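You operate a simulated robot arm through the tools that you are given. There is no shell and no other tool.

You run a simulated robot arm. Do the job below in one go: nothing can be reset, and whatever is moved stays where it is left.

TASK
Put things in order on the top of the short bench. At the end: the injector from the top of the short bench is on the blue plate; the brown carton (marked "Bushes") from the top of the short bench stands on top of the green cover; the grey pin from the top of the short bench stands where the yellow filter stood; the green spring stands where the grey pin stood; the yellow filter from the top of the short bench stands on top of the grey flange; whatever was shut is shut again. Leave all else as you found it, and nothing knocked over.

It is judged by the outcome, as a careful person would: the job done as asked, and still so three seconds after it is handed in. It fails if anything else is knocked over, pushed out of place, dropped, spilled or broken. A push-on lid holds only when it is set on centred and level and pressed home; a screw cap is set on level and turned clockwise until tight.

THE ROBOT
A 7-joint arm with a two-finger parallel gripper, fixed in place. Base frame: the origin is on the floor under the middle of its stand, x ahead of it, y to its left, z up; the work surface is at about z = 0.86. Lengths are in m, angles in degrees, forces in N, time in s.
With the tool pointing down near the work surface it reaches from about 0.24 to 0.68 m from the base axis. Its first joint turns from -66.0 to 66.0 degrees. Payload 2.4 kg.
The TCP is the grasp point between the finger pads, 0.03 m short of the fingertips. In the tool frame z runs along the fingers and y along their closing line. The gripper opens to 0.094 m. The fingers are 0.028 m wide and 0.01 m thick; the gripper's body (0.05 by 0.096 m) begins 0.055 m behind the TCP.
Orientation is that of the tool frame in the base frame, as a unit quaternion [x, y, z, w]. With the fingers straight down and closing along the base's y, the tool's x points along the base's -x, its y along +y and its z along -z.

THE INTERFACE
- The arm moves only by the tool apply_moves. Its argument "plan" is one flat list of numbers, 6 for each row, row after row: the shift along the base's x, y, z in m, then the turn, a rotation vector about the base's x, y, z in degrees. In form: [tx, ty, tz, wx, wy, wz, tx, ty, tz, wx, wy, wz, ...]. A call has 1 to 20 rows; each row shifts and turns the commanded pose from where the row before left it. "gripper" is the closure, from 0 (fully open) to 1 (shut), set as the call begins (left out, the last holds). Rows are played at 5 a second. More than 0.05 m and 8.6 degrees between two rows, or a gripper value outside its range, and nothing of the call is played. A pose out of reach is approached as far as the arm can. The call stops where the force on the tool passes 40 N (or 10 N more than at its start, if that is more) or the arm is blocked; 0.2 s more then pass. Each finger travels about 0.153 m/s and halts on what it meets, pressing with about 30 N; the grip force reading is that of the motor and also rises with nothing between the fingers. The clock runs only during rows and for 0.2 s after the last one: add rows that do not move to give the fingers time. It gives the time, the measured TCP pose, the force on the tool (base axes), the opening and the grip force at its end, in the units of the frame above (readings bear some noise), with the torque about the TCP (base axes, N m) and any sound that the robot's microphone picked up, and new pictures: "show" is both (left out), scene, wrist or none.
- Cameras (640 x 400 px; columns grow to the right, rows downward): "scene" is fixed at [0.0498, 0.4954, 1.4309]; the picture's right is [-0.55, -0.84, 0.00], its down [-0.57, 0.37, -0.73] and it looks along [0.61, -0.40, -0.68] (base axes); focal length 310 px, centre (320, 200). "wrist" rides on the gripper at [0.076, 0.014, -0.102] in the tool frame; the picture's right is [-0.18, 0.98, 0.00], its down [-0.75, -0.14, -0.64] and it looks along [-0.63, -0.12, 0.77] (tool axes); focal length 243 px, centre (320, 200). There is no depth. A picture from a camera that has moved, and an enlarged one, comes with that camera's place and axes in the base frame and with its lens.
- close_up(camera, box): a new picture of the part [left, top, right, bottom] of that camera's present view, enlarged. It takes no simulated time.
- job_done(): hands the job in; it is judged then, once.

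Nothing tells you positions but the pictures and the camera data. Unless the task says otherwise, let go and move clear before handing in.

The tools are called after "Request:" by a JSON object that holds its "method" and its "body". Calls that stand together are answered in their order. apply_moves: Moves the arm, as the interface text tells. Its arguments: {"type":"object","properties":{"plan":{"type":"array"},"gripper":{"type":"number"},"show":{"type":"string","enum":["both","scene","wrist","none"]}},"required":["plan"]} The other tools are called the same way: close_up (camera, box) takes an enlarged picture of a part of a camera's view; job_done () hands the job in.

At the start:

```text
t: 0.0
tcp_pos: [0.3139, -0.0636, 1.1457]
ee_rot: [0.0, 1.0, 0.0, 0.0]
force: [0.6, -0.6, -0.4]
torque: [0.0, 0.0, 0.01]
width: 0.0938
grasp_force: 0.1
```

scene: 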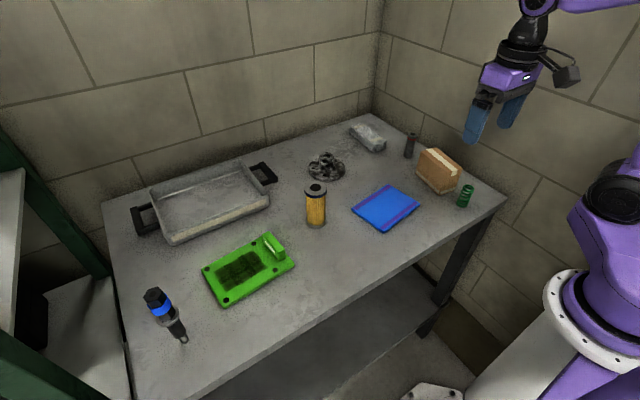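
wrist: 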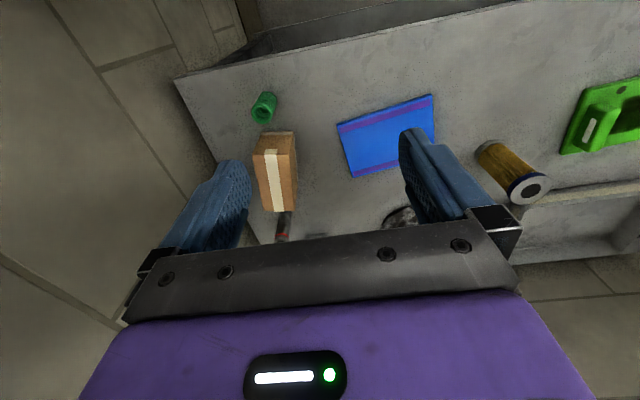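

I see a bench with a green cover, tray, yellow filter, grey flange, blue plate, brown carton, grey pin, green spring and an injector (with blue band) at the near-left. I'll take enlarged views to locate everything before moving.

Request:
{"method": "close_up", "body": {"camera": "scene", "box": [280, 100, 520, 250]}}

Request:
{"method": "close_up", "body": {"camera": "scene", "box": [120, 220, 320, 345]}}

Request:
{"method": "close_up", "body": {"camera": "scene", "box": [380, 120, 500, 220]}}

Request:
{"method": "close_up", "body": {"camera": "scene", "box": [100, 140, 300, 260]}}

Request:
{"method": "close_up", "body": {"camera": "wrist", "box": [220, 60, 640, 260]}}

```text
2.67 times, centred on (400, 175) of scene
camera zoom: at [0.0498, 0.4954, 1.4309], right [-0.55, -0.84, 0.0], down [-0.57, 0.37, -0.73], along [0.61, -0.4, -0.68], focal length 826 px, centre (107, 267)
```

zoom: 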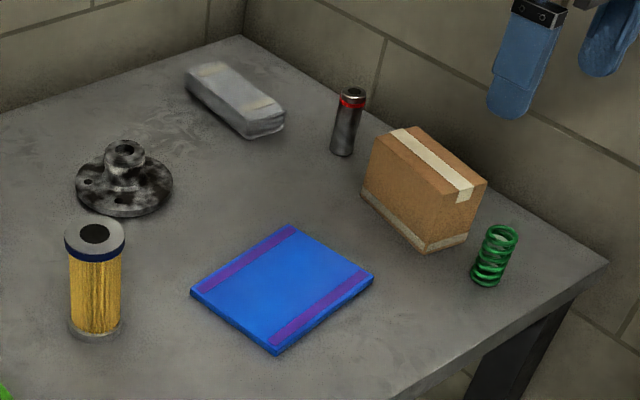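

```text
3.20 times, centred on (220, 282) of scene
camera zoom: at [0.0498, 0.4954, 1.4309], right [-0.55, -0.84, 0.0], down [-0.57, 0.37, -0.73], along [0.61, -0.4, -0.68], focal length 991 px, centre (640, -64)
```

zoom: 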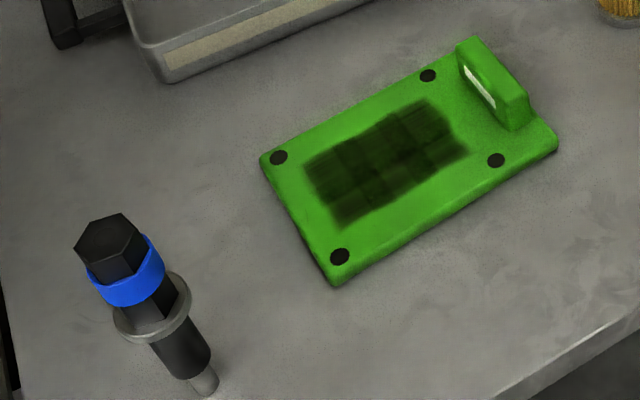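

```text
4.00 times, centred on (440, 170) of scene
camera zoom: at [0.0498, 0.4954, 1.4309], right [-0.55, -0.84, 0.0], down [-0.57, 0.37, -0.73], along [0.61, -0.4, -0.68], focal length 1239 px, centre (-160, 320)
```

zoom: 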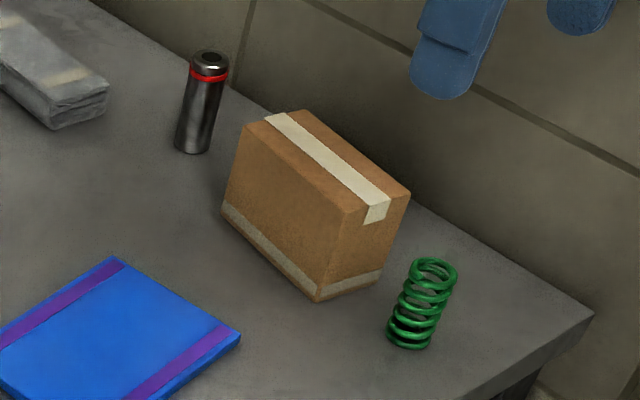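

```text
3.20 times, centred on (200, 200) of scene
camera zoom: at [0.0498, 0.4954, 1.4309], right [-0.55, -0.84, 0.0], down [-0.57, 0.37, -0.73], along [0.61, -0.4, -0.68], focal length 991 px, centre (704, 200)
```

zoom: 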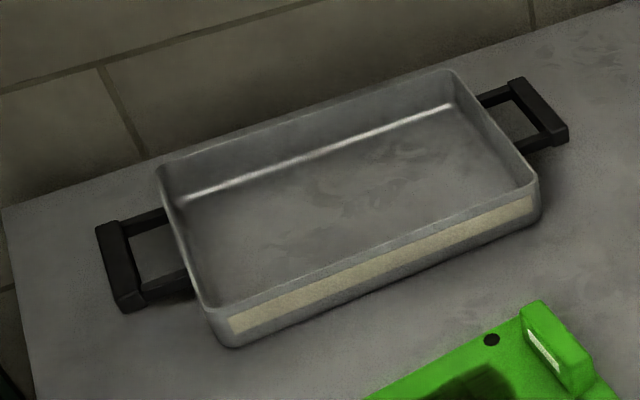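

```text
1.52 times, centred on (430, 160) of wrist
camera zoom: at [0.2381, -0.0484, 1.2478], right [0.18, 0.98, 0.0], down [0.75, -0.14, 0.64], along [0.63, -0.12, -0.77], focal length 370 px, centre (152, 261)
```

zoom: 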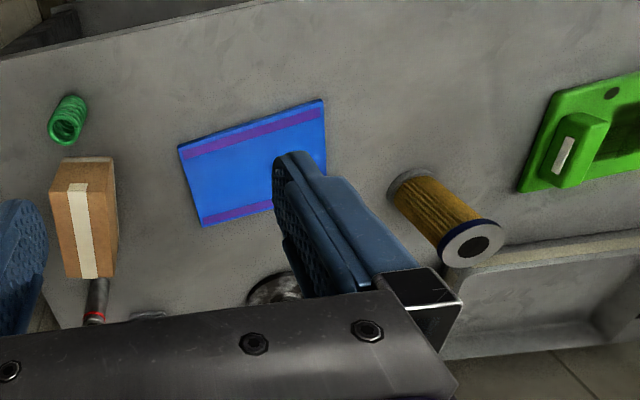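

The layout on the bench is clear, and the injector, filter, pin and spring are all standing upright. I estimate the filter at (0.50, 0.21), flange (0.64, 0.09), pin (0.58, -0.18), spring (0.34, -0.145), carton (0.45, -0.16), plate (0.44, 0.04), cover (0.45, 0.42) and injector (0.38, 0.57). The filter goes first, so I'll hover above it to refine its position.

Request:
{"method": "apply_moves", "body": {"plan": [0.0232, 0.0345, -0.003, 0, 0, 0, 0.0232, 0.0345, -0.003, 0, 0, 0, 0.0232, 0.0345, -0.003, 0, 0, 0, 0.0232, 0.0345, -0.003, 0, 0, 0, 0.0232, 0.0345, -0.003, 0, 0, 0, 0.0232, 0.0345, -0.003, 0, 0, 0, 0.0232, 0.0345, -0.003, 0, 0, 0, 0.0232, 0.0345, -0.003, 0, 0, 0, 0, 0, 0, 0, 0, 0], "gripper": 0}}

Request:
{"method": "close_up", "body": {"camera": "scene", "box": [120, 260, 240, 360]}}

```text
t: 2.0
tcp_pos: [0.5002, 0.21, 1.1209]
ee_rot: [-0.001, 1.0, 0.0, 0.0]
force: [-0.1, -0.3, 0.7]
torque: [0.01, -0.04, -0.01]
width: 0.0939
grasp_force: 0.1
camera wrist: at [0.4234, 0.2239, 1.2237], right [0.18, 0.98, 0.0], down [0.75, -0.14, 0.64], along [0.63, -0.12, -0.77], focal length 243 px, centre (320, 200)
```

scene: 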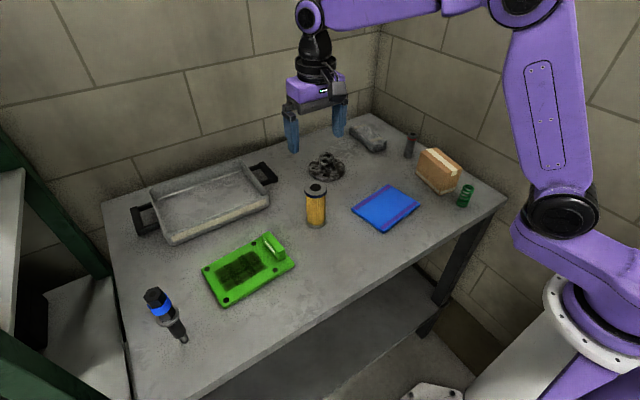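
wrist: 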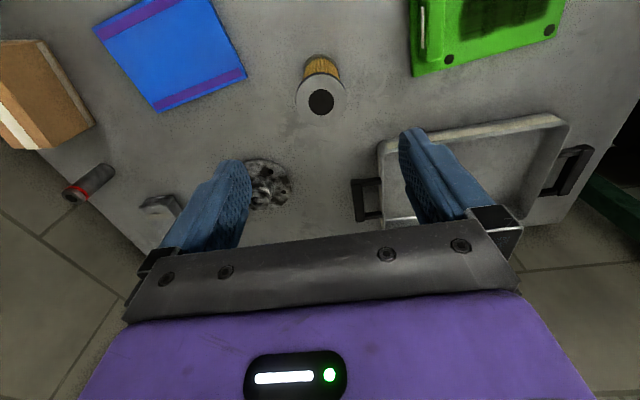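

```text
4.00 times, centred on (180, 310) of scene
camera zoom: at [0.0498, 0.4954, 1.4309], right [-0.55, -0.84, 0.0], down [-0.57, 0.37, -0.73], along [0.61, -0.4, -0.68], focal length 1239 px, centre (880, -240)
```

zoom: 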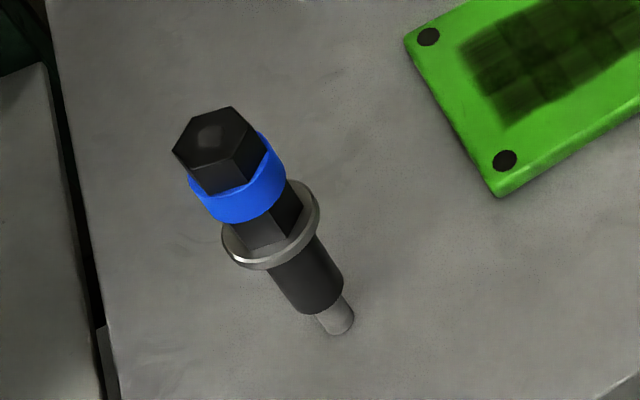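

The filter sits nearly on the gripper's axis, at about (0.502, 0.211) with its top near z = 0.97. Next I descend around it and close the fingers.

Request:
{"method": "apply_moves", "body": {"plan": [0.0018, 0.0008, -0.04, 0, 0, 0, 0, 0, -0.04, 0, 0, 0, 0, 0, -0.04, 0, 0, 0, 0, 0, -0.035, 0, 0, 0, 0, 0, -0.031, 0, 0, 0, 0, 0, 0, 0, 0, 0], "gripper": 0}}

Request:
{"method": "close_up", "body": {"camera": "scene", "box": [240, 120, 400, 240]}}

```text
t: 3.4
tcp_pos: [0.5021, 0.2115, 0.9334]
ee_rot: [0.0, 1.0, 0.0, 0.0]
force: [0.0, -0.3, 0.4]
torque: [0.0, 0.01, 0.02]
width: 0.0942
grasp_force: 0.0
camera wrist: at [0.4256, 0.2257, 1.0359], right [0.18, 0.98, 0.0], down [0.75, -0.14, 0.64], along [0.63, -0.12, -0.77], focal length 243 px, centre (320, 200)
```

scene: 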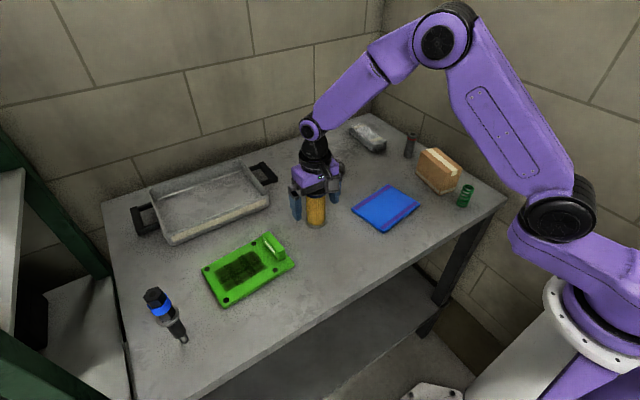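
wrist: 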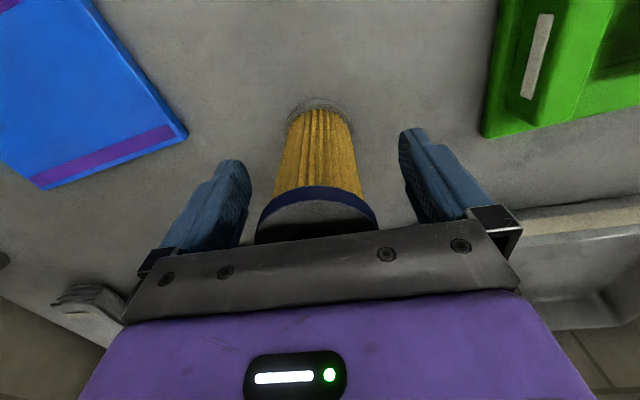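

```text
3.33 times, centred on (320, 180) of scene
camera zoom: at [0.0498, 0.4954, 1.4309], right [-0.55, -0.84, 0.0], down [-0.57, 0.37, -0.73], along [0.61, -0.4, -0.68], focal length 1033 px, centre (320, 267)
```

zoom: 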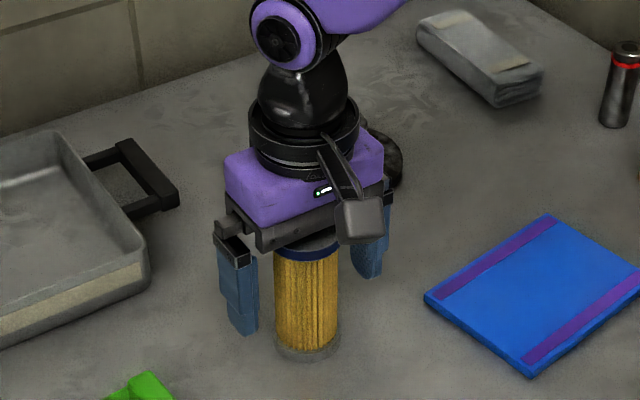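

The filter is centred between the fingers. Now I close on it.

Request:
{"method": "apply_moves", "body": {"plan": [0, 0, 0, 0, 0, 0, 0, 0, 0, 0, 0, 0, 0, 0, 0, 0, 0, 0, 0, 0, 0, 0, 0, 0], "gripper": 1}}

```text
t: 4.4
tcp_pos: [0.5025, 0.2122, 0.934]
ee_rot: [0.0, 1.0, 0.0, 0.0]
force: [0.5, -0.2, 0.8]
torque: [-0.04, 0.0, 0.05]
width: 0.0519
grasp_force: 29.9
camera wrist: at [0.4256, 0.2258, 1.0363], right [0.18, 0.98, 0.0], down [0.75, -0.14, 0.64], along [0.63, -0.12, -0.77], focal length 243 px, centre (320, 200)
```

scene: 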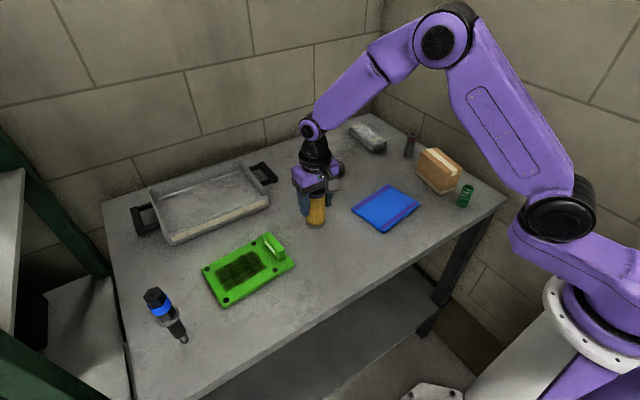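
wrist: 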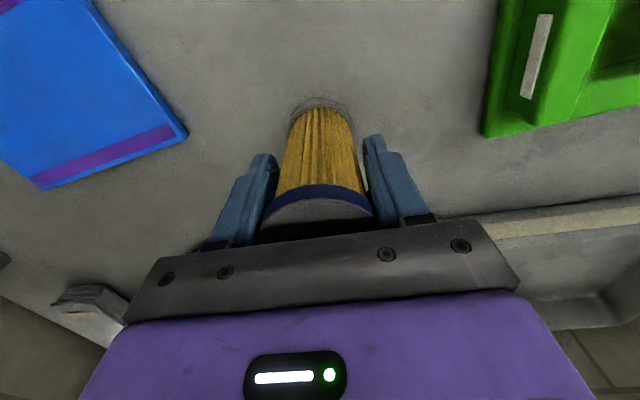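

Gripped at 52 mm. I'll lift straight up and watch the load.

Request:
{"method": "apply_moves", "body": {"plan": [0, 0, 0.02, 0, 0, 0, 0, 0, 0.03, 0, 0, 0, 0, 0, 0.04, 0, 0, 0, 0, 0, 0.04, 0, 0, 0, 0, 0, 0.02, 0, 0, 0, 0, 0, 0, 0, 0, 0], "gripper": 1}}

Request:
{"method": "close_up", "body": {"camera": "scene", "box": [260, 100, 420, 220]}}

```text
t: 5.8
tcp_pos: [0.5022, 0.2147, 1.0859]
ee_rot: [0.0, 1.0, 0.0, 0.0]
force: [-0.6, 0.3, -1.5]
torque: [-0.04, -0.01, -0.02]
width: 0.0523
grasp_force: 29.4
camera wrist: at [0.4254, 0.2295, 1.1883], right [0.18, 0.98, 0.0], down [0.75, -0.14, 0.64], along [0.63, -0.12, -0.77], focal length 243 px, centre (320, 200)
```

scene: 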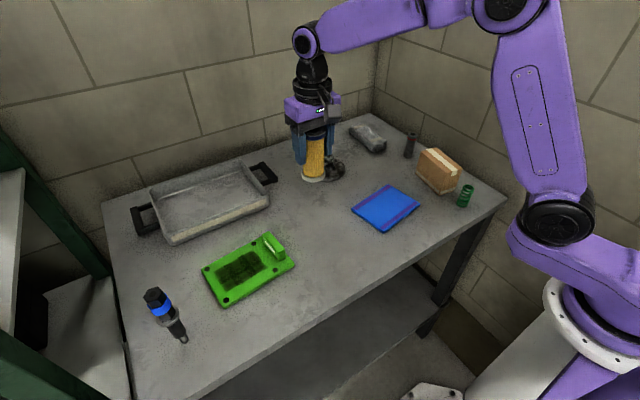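
wrist: 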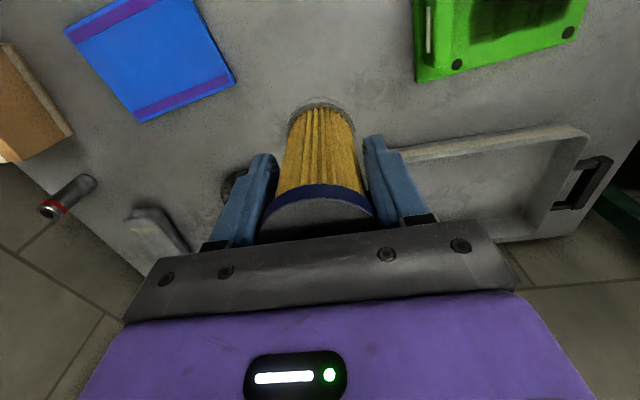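

```text
3.33 times, centred on (340, 160) of scene
camera zoom: at [0.0498, 0.4954, 1.4309], right [-0.55, -0.84, 0.0], down [-0.57, 0.37, -0.73], along [0.61, -0.4, -0.68], focal length 1033 px, centre (253, 333)
```

zoom: 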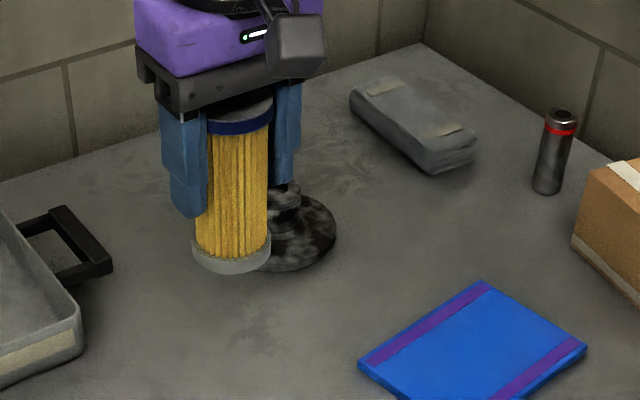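

The filter is held securely with its base about 74 mm below the TCP. Before placing it I need a precise fix on the flange hub, so I'll shift sideways to clear the view.

Request:
{"method": "apply_moves", "body": {"plan": [0, 0.045, 0, 0, 0, 0, 0, 0.045, 0, 0, 0, 0, 0, 0.02, 0, 0, 0, 0, 0, 0, 0, 0, 0, 0], "gripper": 1}}

Request:
{"method": "close_up", "body": {"camera": "scene", "box": [296, 142, 360, 192]}}

Request:
{"method": "close_up", "body": {"camera": "wrist", "box": [100, 120, 260, 240]}}

```text
t: 6.8
tcp_pos: [0.5012, 0.3276, 1.0846]
ee_rot: [0.0, 1.0, 0.0, 0.0]
force: [-0.9, -0.3, -1.6]
torque: [0.0, -0.01, 0.0]
width: 0.052
grasp_force: 30.4
camera wrist: at [0.4247, 0.3414, 1.1867], right [0.18, 0.98, 0.0], down [0.75, -0.14, 0.64], along [0.63, -0.12, -0.77], focal length 243 px, centre (320, 200)
```

scene: 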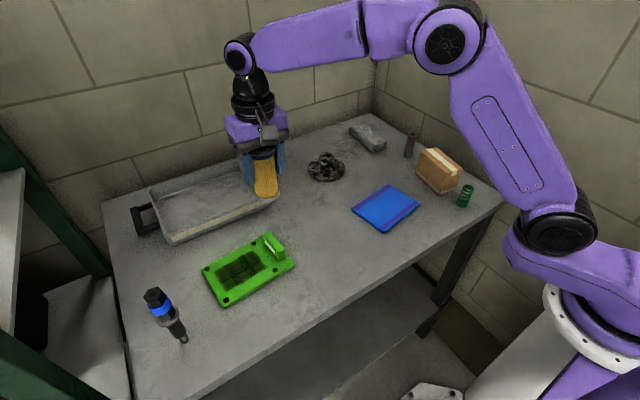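
wrist: 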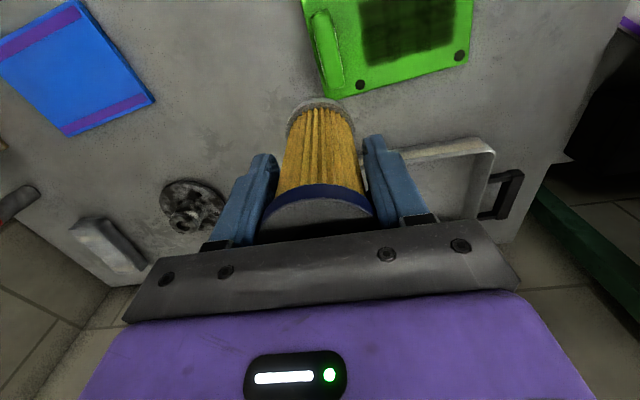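

```text
8.00 times, centred on (328, 167) of scene
camera zoom: at [0.0498, 0.4954, 1.4309], right [-0.55, -0.84, 0.0], down [-0.57, 0.37, -0.73], along [0.61, -0.4, -0.68], focal length 2478 px, centre (256, 464)
```

zoom: 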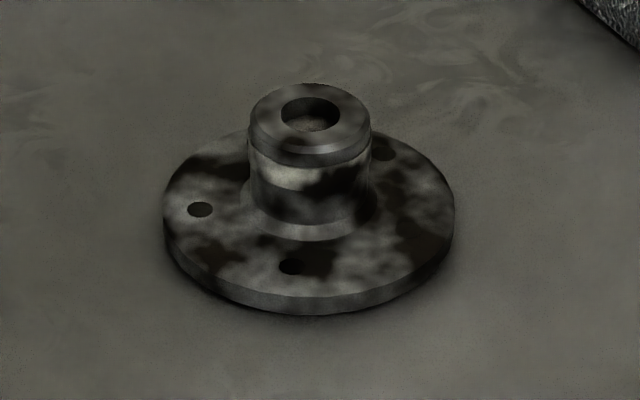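

```text
3.33 times, centred on (180, 180) of wrist
camera zoom: at [0.4247, 0.3414, 1.1867], right [0.18, 0.98, 0.0], down [0.75, -0.14, 0.64], along [0.63, -0.12, -0.77], focal length 809 px, centre (787, 267)
```

zoom: 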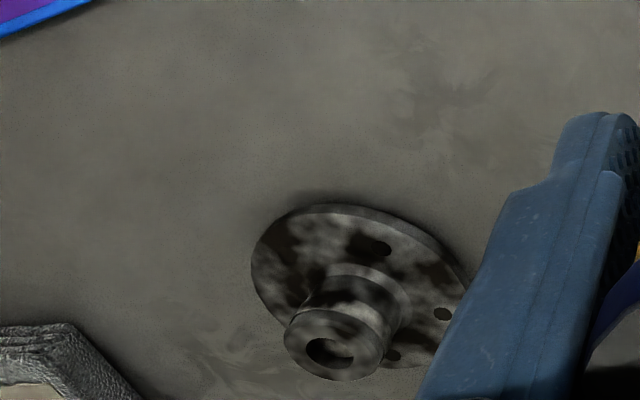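

The scene and wrist views agree that the hub top is at about (0.657, 0.076), z ≈ 0.913. I'll carry the filter over it and check alignment before lowering.

Request:
{"method": "apply_moves", "body": {"plan": [0.0192, -0.0315, 0, 0, 0, 0, 0.0192, -0.0315, 0, 0, 0, 0, 0.0192, -0.0315, 0, 0, 0, 0, 0.0192, -0.0315, 0, 0, 0, 0, 0.0192, -0.0315, 0, 0, 0, 0, 0.0192, -0.0315, 0, 0, 0, 0, 0.0192, -0.0315, 0, 0, 0, 0, 0.0192, -0.0315, 0, 0, 0, 0, 0, 0, 0, 0, 0, 0, 0, 0, 0, 0, 0, 0], "gripper": 1}}

Request:
{"method": "close_up", "body": {"camera": "scene", "box": [270, 90, 390, 190]}}

```text
t: 9.0
tcp_pos: [0.6548, 0.0719, 1.0863]
ee_rot: [0.0, 1.0, 0.001, 0.0]
force: [-0.7, 0.4, -1.5]
torque: [0.02, -0.03, 0.02]
width: 0.0516
grasp_force: 29.8
camera wrist: at [0.5791, 0.0863, 1.189], right [0.18, 0.98, 0.0], down [0.75, -0.14, 0.64], along [0.63, -0.12, -0.77], focal length 243 px, centre (320, 200)
```

scene: 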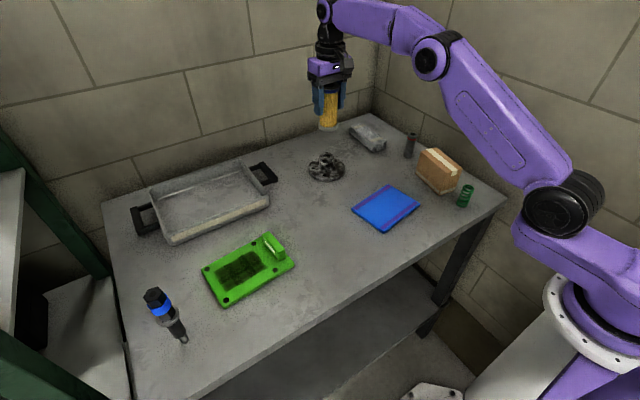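
wrist: 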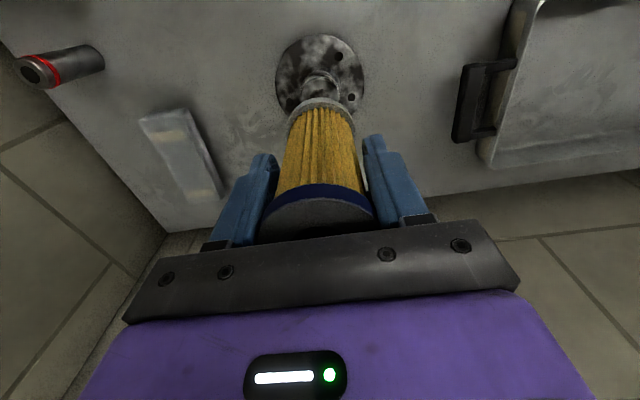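

```text
4.00 times, centred on (330, 140) of scene
camera zoom: at [0.0499, 0.4954, 1.4309], right [-0.55, -0.84, 0.0], down [-0.57, 0.37, -0.73], along [0.61, -0.4, -0.68], focal length 1239 px, centre (280, 440)
```

zoom: 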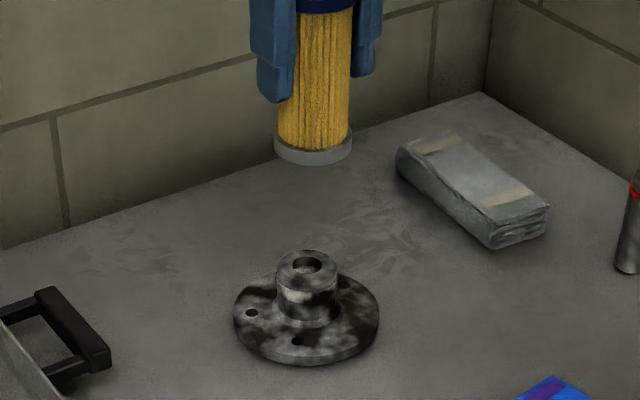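

The filter is above the hub to within a few millimetres. I'll lower it to about 12 mm above the hub and compare edges at high zoom.

Request:
{"method": "apply_moves", "body": {"plan": [0.0015, 0.0015, -0.03, 0, 0, 0, 0, 0, -0.03, 0, 0, 0, 0, 0, -0.025, 0, 0, 0, 0, 0, 0, 0, 0, 0, 0, 0, 0, 0, 0, 0], "gripper": 1}}

Request:
{"method": "close_up", "body": {"camera": "scene", "box": [290, 120, 370, 190]}}

Request:
{"method": "close_up", "body": {"camera": "wrist", "box": [260, 20, 380, 140]}}

```text
t: 10.2
tcp_pos: [0.6578, 0.072, 0.9999]
ee_rot: [0.0, 1.0, 0.0, 0.0]
force: [0.4, -0.4, 0.1]
torque: [0.01, -0.04, 0.01]
width: 0.0519
grasp_force: 29.9
camera wrist: at [0.5806, 0.0863, 1.1033], right [0.18, 0.98, 0.0], down [0.75, -0.14, 0.64], along [0.63, -0.12, -0.77], focal length 243 px, centre (320, 200)
```

scene: 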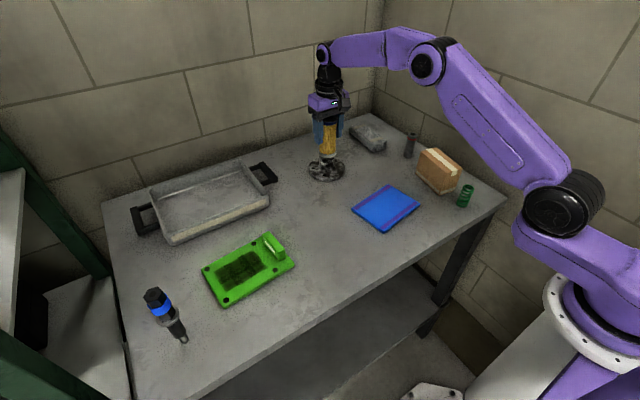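
wrist: 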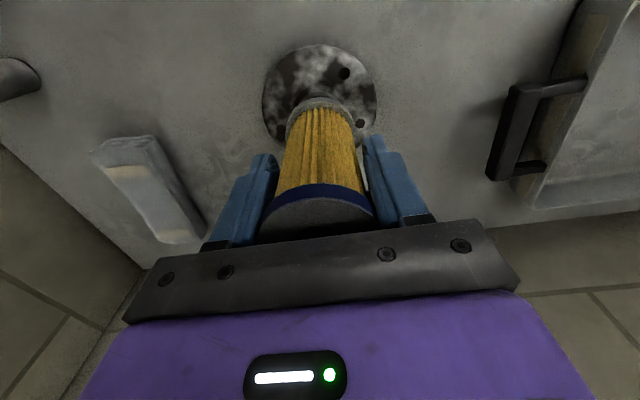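

```text
5.71 times, centred on (330, 155) of scene
camera zoom: at [0.0498, 0.4954, 1.4309], right [-0.55, -0.84, 0.0], down [-0.57, 0.37, -0.73], along [0.61, -0.4, -0.68], focal length 1770 px, centre (263, 457)
```

zoom: 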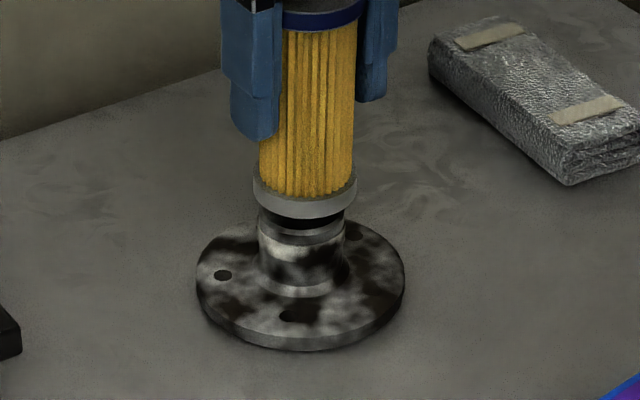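

```text
3.33 times, centred on (320, 80) of wrist
camera zoom: at [0.5806, 0.0863, 1.1033], right [0.18, 0.98, 0.0], down [0.75, -0.14, 0.64], along [0.63, -0.12, -0.77], focal length 809 px, centre (320, 600)
```

zoom: 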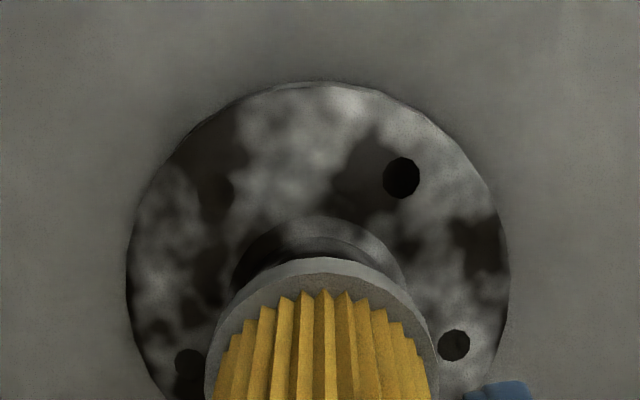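

Alignment looks good to about 1–2 mm in both views. I'll lower gently and watch the force.

Request:
{"method": "apply_moves", "body": {"plan": [0, 0.0003, -0.005, 0, 0, 0, 0, 0, -0.004, 0, 0, 0, 0, 0, -0.001, 0, 0, 0, 0, 0, 0, 0, 0, 0], "gripper": 1, "show": "none"}}

Request:
{"method": "close_up", "body": {"camera": "scene", "box": [306, 140, 354, 180]}}

```text
t: 11.2
tcp_pos: [0.6579, 0.0732, 0.9909]
ee_rot: [0.001, 1.0, 0.0, 0.0]
force: [0.3, -0.6, -0.3]
torque: [0.03, 0.02, -0.01]
width: 0.0516
grasp_force: 29.9
```

```text
10.00 times, centred on (330, 160) of scene
camera zoom: at [0.0498, 0.4954, 1.4309], right [-0.55, -0.84, 0.0], down [-0.57, 0.37, -0.73], along [0.61, -0.4, -0.68], focal length 3098 px, centre (220, 600)
```

zoom: 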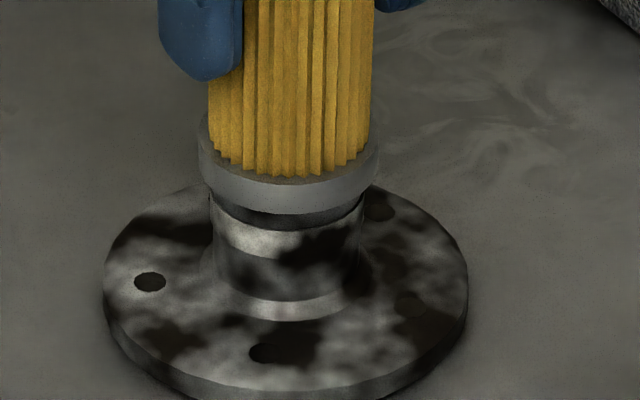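

The filter is centred over the hub with a few millimetres of gap. I'll lower the last part in small steps.

Request:
{"method": "apply_moves", "body": {"plan": [0, 0, -0.0015, 0, 0, 0, 0, 0, -0.001, 0, 0, 0, 0, 0, 0, 0, 0, 0], "gripper": 1, "show": "none"}}

Request:
{"method": "close_up", "body": {"camera": "scene", "box": [306, 140, 354, 180]}}

```text
t: 12.0
tcp_pos: [0.6579, 0.0727, 0.9876]
ee_rot: [0.0, 1.0, 0.0, 0.0]
force: [0.1, -0.2, -1.8]
torque: [0.01, 0.02, 0.01]
width: 0.0515
grasp_force: 30.0
```

```text
10.00 times, centred on (330, 160) of scene
camera zoom: at [0.0498, 0.4954, 1.4309], right [-0.55, -0.84, 0.0], down [-0.57, 0.37, -0.73], along [0.61, -0.4, -0.68], focal length 3098 px, centre (220, 600)
```

zoom: 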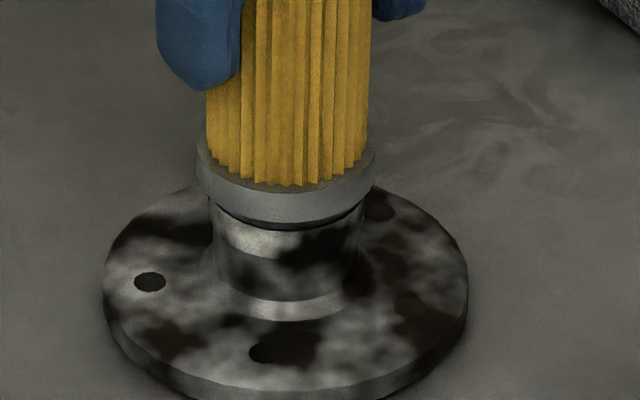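

Request:
{"method": "apply_moves", "body": {"plan": [0, 0, -0.001, 0, 0, 0, 0, 0, -0.001, 0, 0, 0, 0, 0, 0, 0, 0, 0], "gripper": 1, "show": "none"}}

Request:
{"method": "close_up", "body": {"camera": "scene", "box": [306, 140, 354, 180]}}

```text
t: 12.8
tcp_pos: [0.6574, 0.0743, 0.9856]
ee_rot: [0.0, 1.0, -0.001, 0.0]
force: [0.3, 1.0, 1.4]
torque: [0.01, 0.01, 0.0]
width: 0.0515
grasp_force: 29.9
```

```text
10.00 times, centred on (330, 160) of scene
camera zoom: at [0.0498, 0.4954, 1.4309], right [-0.55, -0.84, 0.0], down [-0.57, 0.37, -0.73], along [0.61, -0.4, -0.68], focal length 3098 px, centre (220, 600)
```

zoom: 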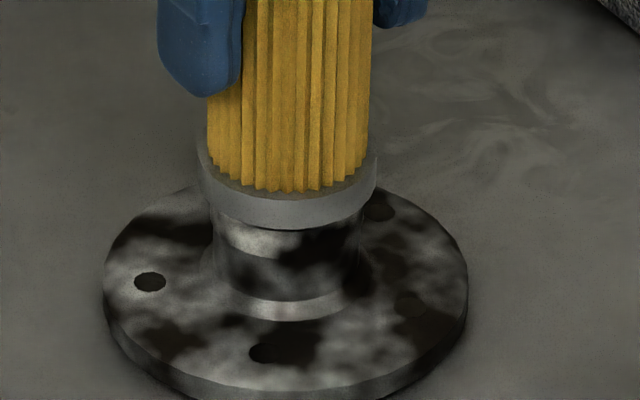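

Request:
{"method": "apply_moves", "body": {"plan": [0, 0, -0.001, 0, 0, 0, 0, 0, 0, 0, 0, 0], "gripper": 1, "show": "none"}}

Request:
{"method": "close_up", "body": {"camera": "scene", "box": [306, 140, 354, 180]}}

```text
t: 13.4
tcp_pos: [0.6576, 0.0748, 0.9859]
ee_rot: [0.0, 1.0, 0.0, 0.001]
force: [1.4, 1.4, 10.0]
torque: [0.07, 0.03, 0.01]
width: 0.0517
grasp_force: 29.5
```

```text
10.00 times, centred on (330, 160) of scene
camera zoom: at [0.0496, 0.4954, 1.4309], right [-0.55, -0.84, 0.0], down [-0.57, 0.37, -0.73], along [0.61, -0.4, -0.68], focal length 3098 px, centre (220, 600)
```

zoom: 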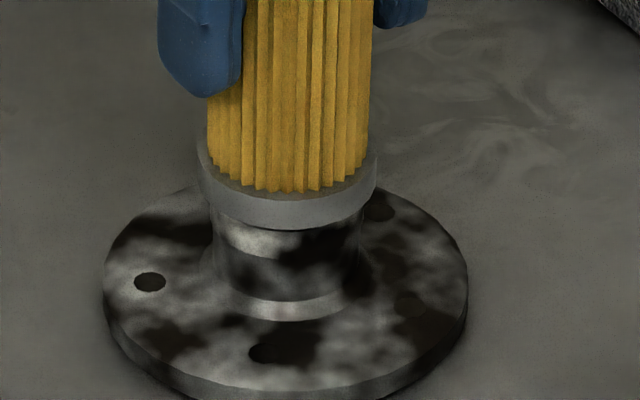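

Contact is confirmed: about 10 N upward with the filter seated on the hub. I'll relieve the preload, open the fingers, then rise straight up.

Request:
{"method": "apply_moves", "body": {"plan": [0, 0, 0.0008, 0, 0, 0], "gripper": 1, "show": "none"}}

Request:
{"method": "apply_moves", "body": {"plan": [0, 0, 0, 0, 0, 0, 0, 0, 0, 0, 0, 0, 0, 0, 0, 0, 0, 0], "gripper": 0.15}}

Request:
{"method": "close_up", "body": {"camera": "scene", "box": [290, 100, 370, 190]}}

```text
t: 13.8
tcp_pos: [0.6574, 0.0749, 0.985]
ee_rot: [0.0, 1.0, 0.0, 0.001]
force: [-1.8, 1.9, 8.0]
torque: [0.04, 0.08, 0.02]
width: 0.0515
grasp_force: 30.1
```

```text
t: 14.6
tcp_pos: [0.658, 0.0748, 0.9853]
ee_rot: [0.0, 1.0, -0.001, 0.0]
force: [0.1, -0.2, -0.4]
torque: [-0.02, -0.02, -0.01]
width: 0.0799
grasp_force: 0.0
camera wrist: at [0.5814, 0.0882, 1.0878], right [0.18, 0.98, 0.0], down [0.75, -0.14, 0.64], along [0.63, -0.12, -0.77], focal length 243 px, centre (320, 200)
```

scene: 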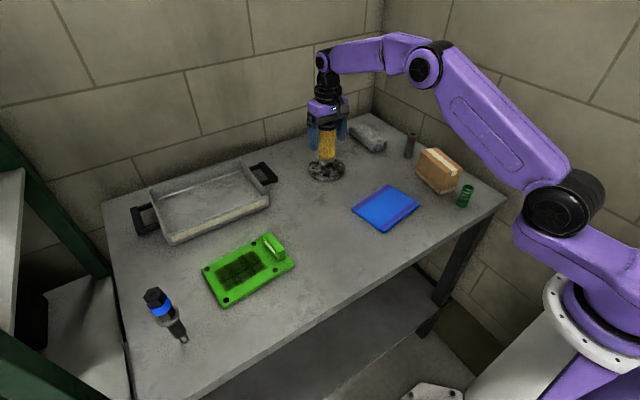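
wrist: 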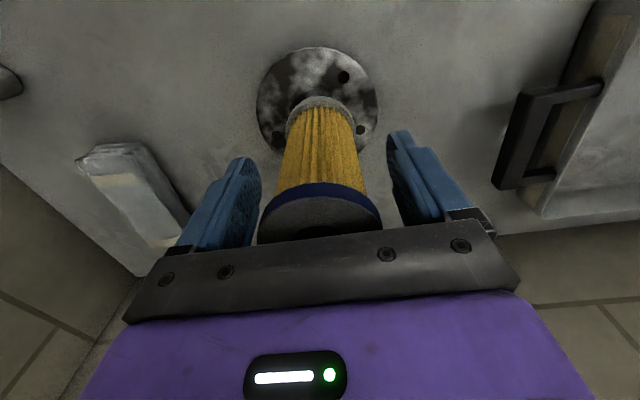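

```text
4.44 times, centred on (330, 145) of scene
camera zoom: at [0.0498, 0.4954, 1.4309], right [-0.55, -0.84, 0.0], down [-0.57, 0.37, -0.73], along [0.61, -0.4, -0.68], focal length 1377 px, centre (276, 444)
```

zoom: 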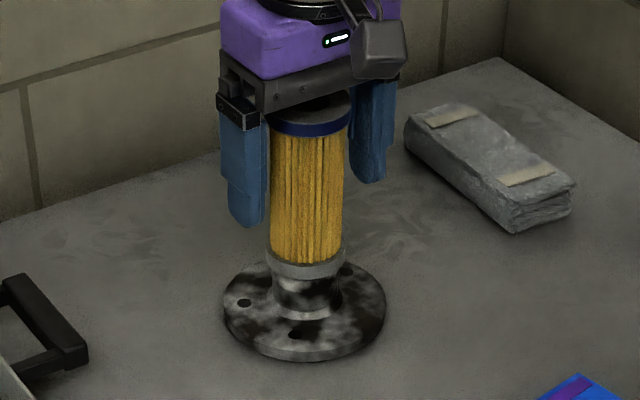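

The filter stands alone on the flange. I'll rise clear and then go above the pin.

Request:
{"method": "apply_moves", "body": {"plan": [0, 0, 0.02, 0, 0, 0, 0, 0, 0.04, 0, 0, 0, 0, 0, 0.045, 0, 0, 0, 0, 0, 0.035, 0, 0, 0, 0, 0, 0, 0, 0, 0], "gripper": 0.15, "show": "scene"}}

Request:
{"method": "apply_moves", "body": {"plan": [-0.0115, -0.037, -0.003, 0, 0, 0, -0.0115, -0.037, -0.003, 0, 0, 0, -0.0115, -0.037, -0.003, 0, 0, 0, -0.0115, -0.037, -0.003, 0, 0, 0, -0.0115, -0.037, -0.003, 0, 0, 0, -0.0115, -0.037, -0.003, 0, 0, 0, -0.0115, -0.037, -0.003, 0, 0, 0, 0, 0, 0, 0, 0, 0], "gripper": 0.15}}

Request:
{"method": "close_up", "body": {"camera": "scene", "box": [290, 100, 370, 190]}}

Request:
{"method": "close_up", "body": {"camera": "wrist", "box": [220, 0, 420, 200]}}

```text
t: 15.8
tcp_pos: [0.653, 0.0725, 1.1249]
ee_rot: [0.0, 1.0, 0.0, -0.001]
force: [1.4, 0.3, -0.4]
torque: [0.0, 0.0, 0.0]
width: 0.08
grasp_force: 0.2
out of reach, approached as far as the arm can: row 4
```

scene: 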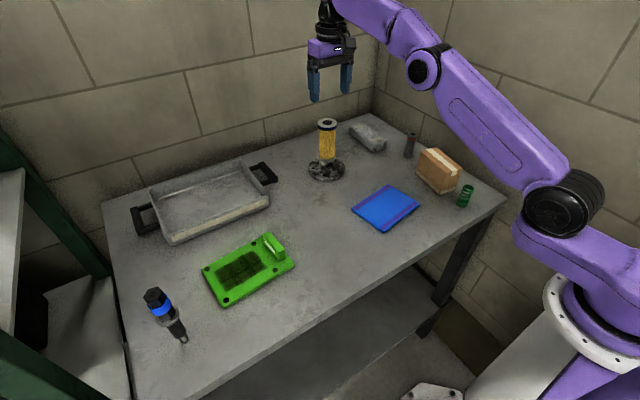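

```text
t: 17.6
tcp_pos: [0.572, -0.1849, 1.1036]
ee_rot: [-0.001, 1.0, 0.0, 0.0]
force: [0.1, -0.1, 0.5]
torque: [0.0, -0.02, 0.0]
width: 0.0798
grasp_force: 0.0
camera wrist: at [0.4946, -0.1706, 1.206], right [0.18, 0.98, 0.0], down [0.75, -0.14, 0.64], along [0.63, -0.12, -0.77], focal length 243 px, centre (320, 200)
```

scene: 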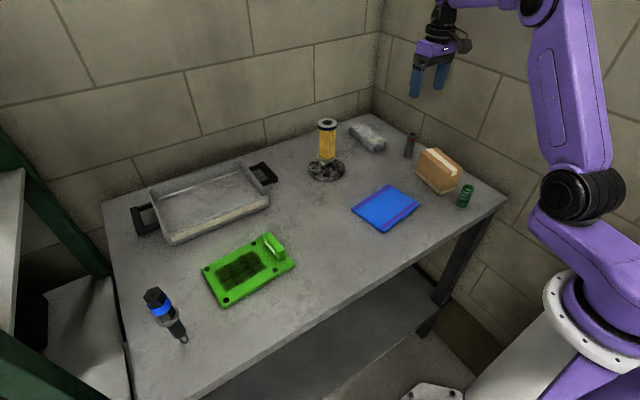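
wrist: 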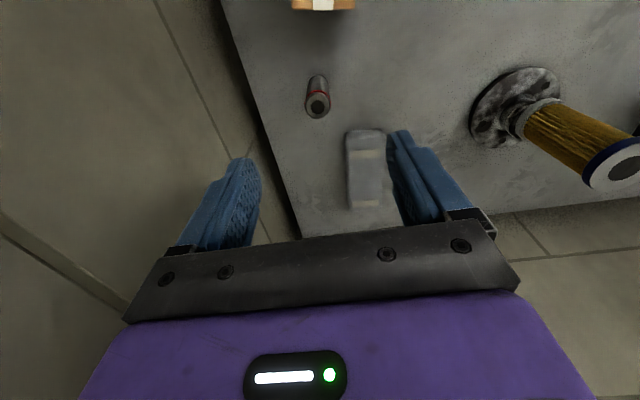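

```text
4.44 times, centred on (330, 145) of scene
camera zoom: at [0.0498, 0.4954, 1.4309], right [-0.55, -0.84, 0.0], down [-0.57, 0.37, -0.73], along [0.61, -0.4, -0.68], focal length 1377 px, centre (276, 444)
```

zoom: 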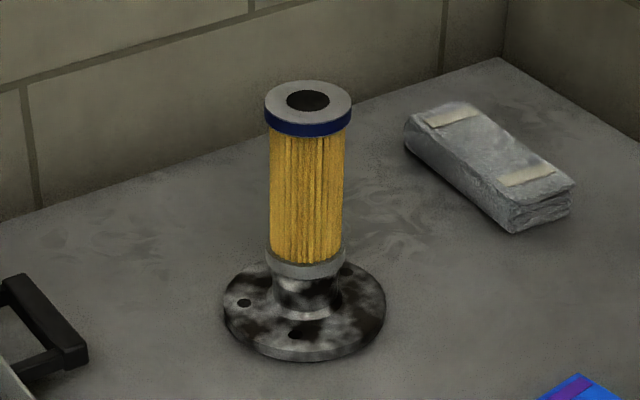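

```text
2.00 times, centred on (320, 100) of wrist
camera zoom: at [0.4946, -0.1706, 1.206], right [0.18, 0.98, 0.0], down [0.75, -0.14, 0.64], along [0.63, -0.12, -0.77], focal length 485 px, centre (320, 400)
```

zoom: 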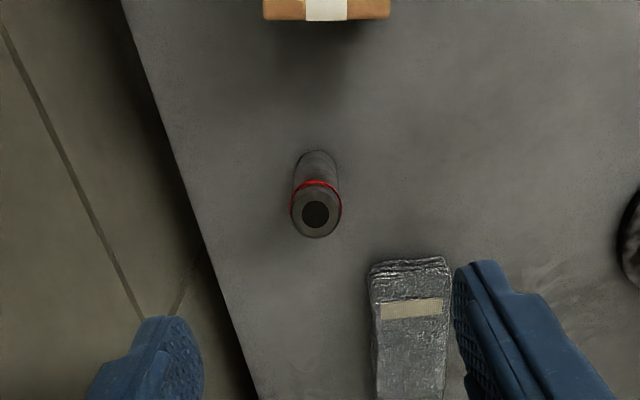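

The filter stands properly on the flange. The pin is a few millimetres ahead of the TCP and to its right; I'll align and descend to just above it.

Request:
{"method": "apply_moves", "body": {"plan": [0.004, -0.002, -0.03, 0, 0, 0, 0.004, -0.002, -0.04, 0, 0, 0, 0, 0, -0.04, 0, 0, 0, 0, 0, 0, 0, 0, 0], "gripper": 0.15}}

Request:
{"method": "close_up", "body": {"camera": "wrist", "box": [220, 50, 420, 200]}}

Request:
{"method": "close_up", "body": {"camera": "scene", "box": [370, 100, 470, 180]}}

```text
t: 18.6
tcp_pos: [0.582, -0.187, 0.9932]
ee_rot: [0.0, 1.0, -0.001, 0.001]
force: [-0.6, -0.9, -0.1]
torque: [0.0, 0.0, -0.04]
width: 0.0799
grasp_force: 0.1
camera wrist: at [0.5047, -0.1737, 1.0961], right [0.18, 0.98, 0.0], down [0.75, -0.14, 0.64], along [0.63, -0.12, -0.77], focal length 243 px, centre (320, 200)
```

scene: 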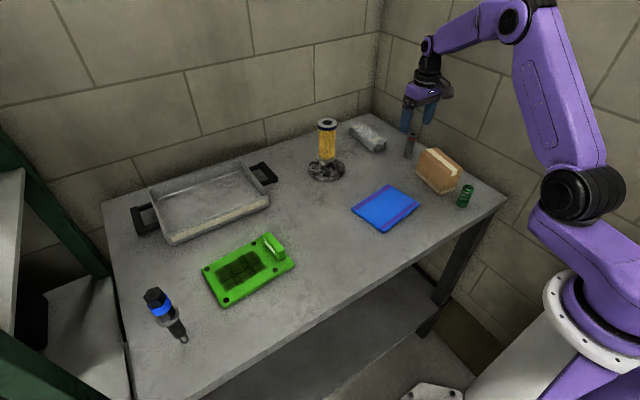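
wrist: 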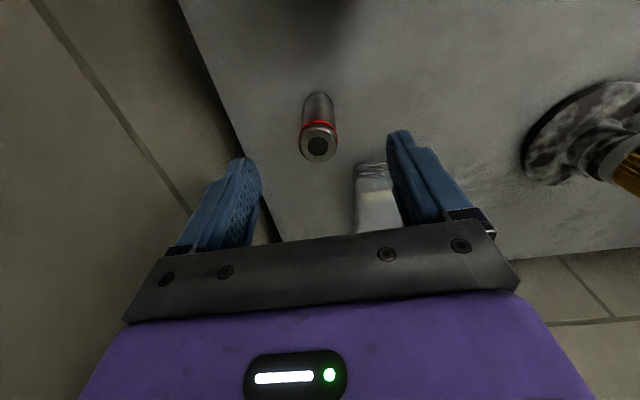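

```text
2.67 times, centred on (320, 125) of wrist
camera zoom: at [0.5047, -0.1737, 1.0961], right [0.18, 0.98, 0.0], down [0.75, -0.14, 0.64], along [0.63, -0.12, -0.77], focal length 647 px, centre (320, 400)
```

zoom: 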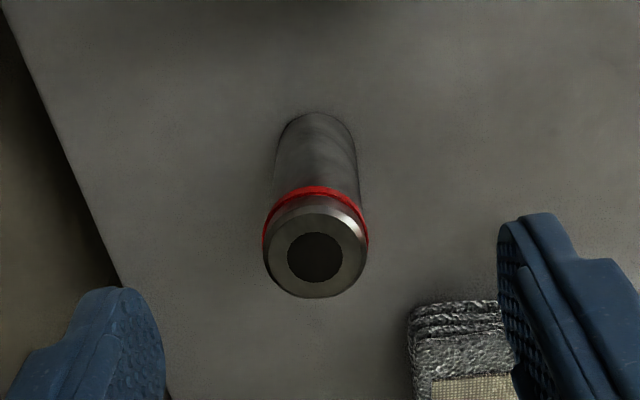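

```text
5.00 times, centred on (420, 140) of scene
camera zoom: at [0.0498, 0.4954, 1.4309], right [-0.55, -0.84, 0.0], down [-0.57, 0.37, -0.73], along [0.61, -0.4, -0.68], focal length 1549 px, centre (-180, 500)
```

zoom: 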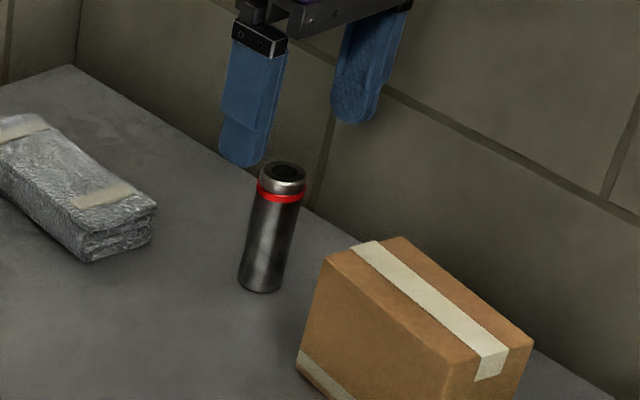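

The pin is within 2 mm of the gripper axis. I'll make a small correction, descend around it and close.

Request:
{"method": "apply_moves", "body": {"plan": [0.0015, -0.0015, -0.03, 0, 0, 0, 0, 0, -0.03, 0, 0, 0, 0, 0, -0.025, 0, 0, 0, 0, 0, 0, 0, 0, 0], "gripper": 0.15}}

Request:
{"method": "close_up", "body": {"camera": "scene", "box": [370, 100, 470, 180]}}

```text
t: 19.6
tcp_pos: [0.5835, -0.191, 0.9065]
ee_rot: [0.0, 1.0, 0.0, 0.0]
force: [0.8, 0.7, 0.3]
torque: [0.0, 0.0, -0.05]
width: 0.0797
grasp_force: 0.0
camera wrist: at [0.5069, -0.1763, 1.0094], right [0.18, 0.98, 0.0], down [0.75, -0.14, 0.64], along [0.63, -0.12, -0.77], focal length 243 px, centre (320, 200)
```

scene: 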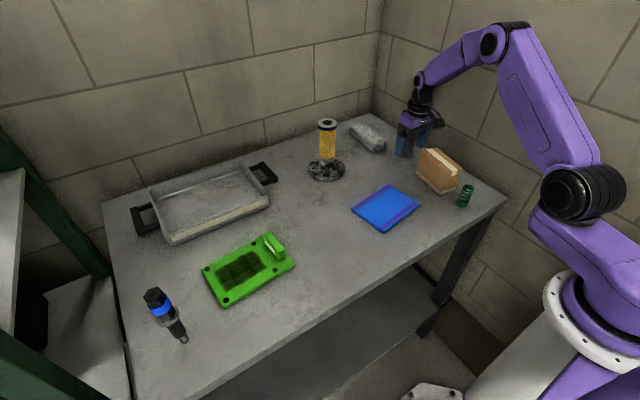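
wrist: 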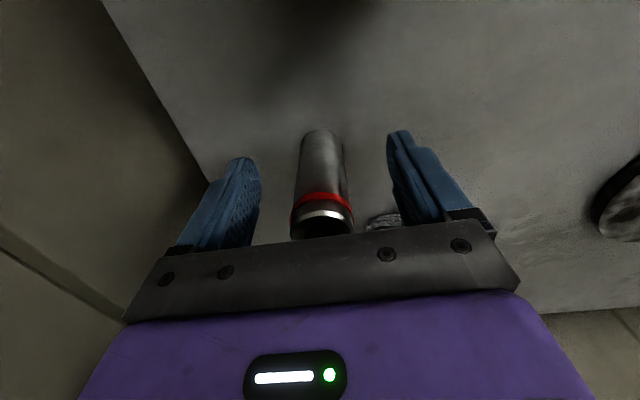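

```text
5.00 times, centred on (420, 140) of scene
camera zoom: at [0.0498, 0.4954, 1.4309], right [-0.55, -0.84, 0.0], down [-0.57, 0.37, -0.73], along [0.61, -0.4, -0.68], focal length 1549 px, centre (-180, 500)
```

zoom: 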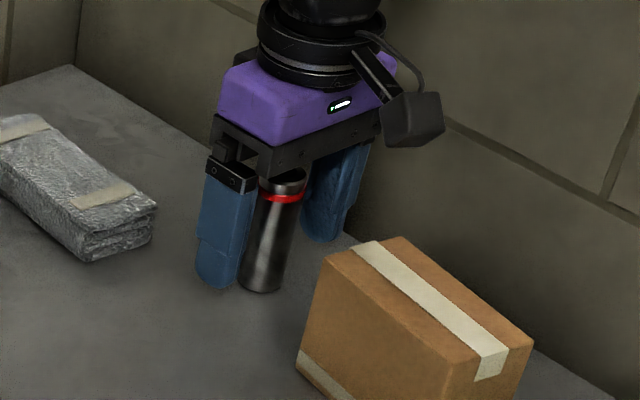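

Request:
{"method": "apply_moves", "body": {"plan": [0, 0, 0, 0, 0, 0, 0, 0, 0, 0, 0, 0, 0, 0, 0, 0, 0, 0, 0, 0, 0, 0, 0, 0], "gripper": 1}}

Request:
{"method": "close_up", "body": {"camera": "scene", "box": [370, 100, 470, 180]}}

```text
t: 20.6
tcp_pos: [0.5842, -0.19, 0.9075]
ee_rot: [0.0, 1.0, 0.0, 0.0]
force: [-0.4, 0.8, 0.3]
torque: [0.05, 0.02, 0.0]
width: 0.0272
grasp_force: 29.7
camera wrist: at [0.5068, -0.1763, 1.0097], right [0.18, 0.98, 0.0], down [0.75, -0.14, 0.64], along [0.63, -0.12, -0.77], focal length 243 px, centre (320, 200)
```

scene: 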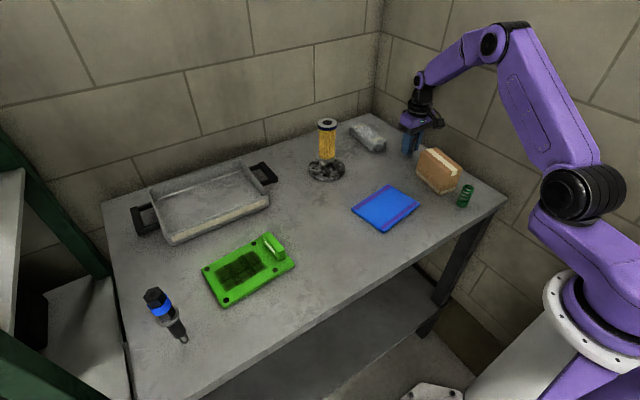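
wrist: 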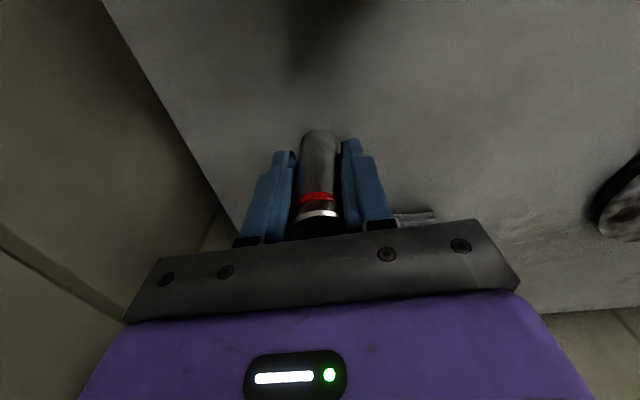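

```text
5.00 times, centred on (420, 140) of scene
camera zoom: at [0.0498, 0.4954, 1.4309], right [-0.55, -0.84, 0.0], down [-0.57, 0.37, -0.73], along [0.61, -0.4, -0.68], focal length 1549 px, centre (-180, 500)
```

zoom: 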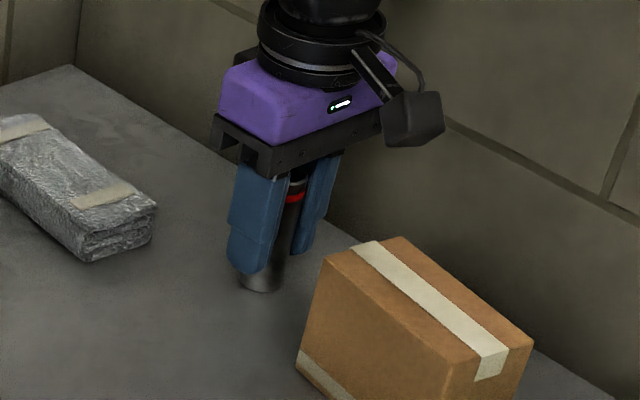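

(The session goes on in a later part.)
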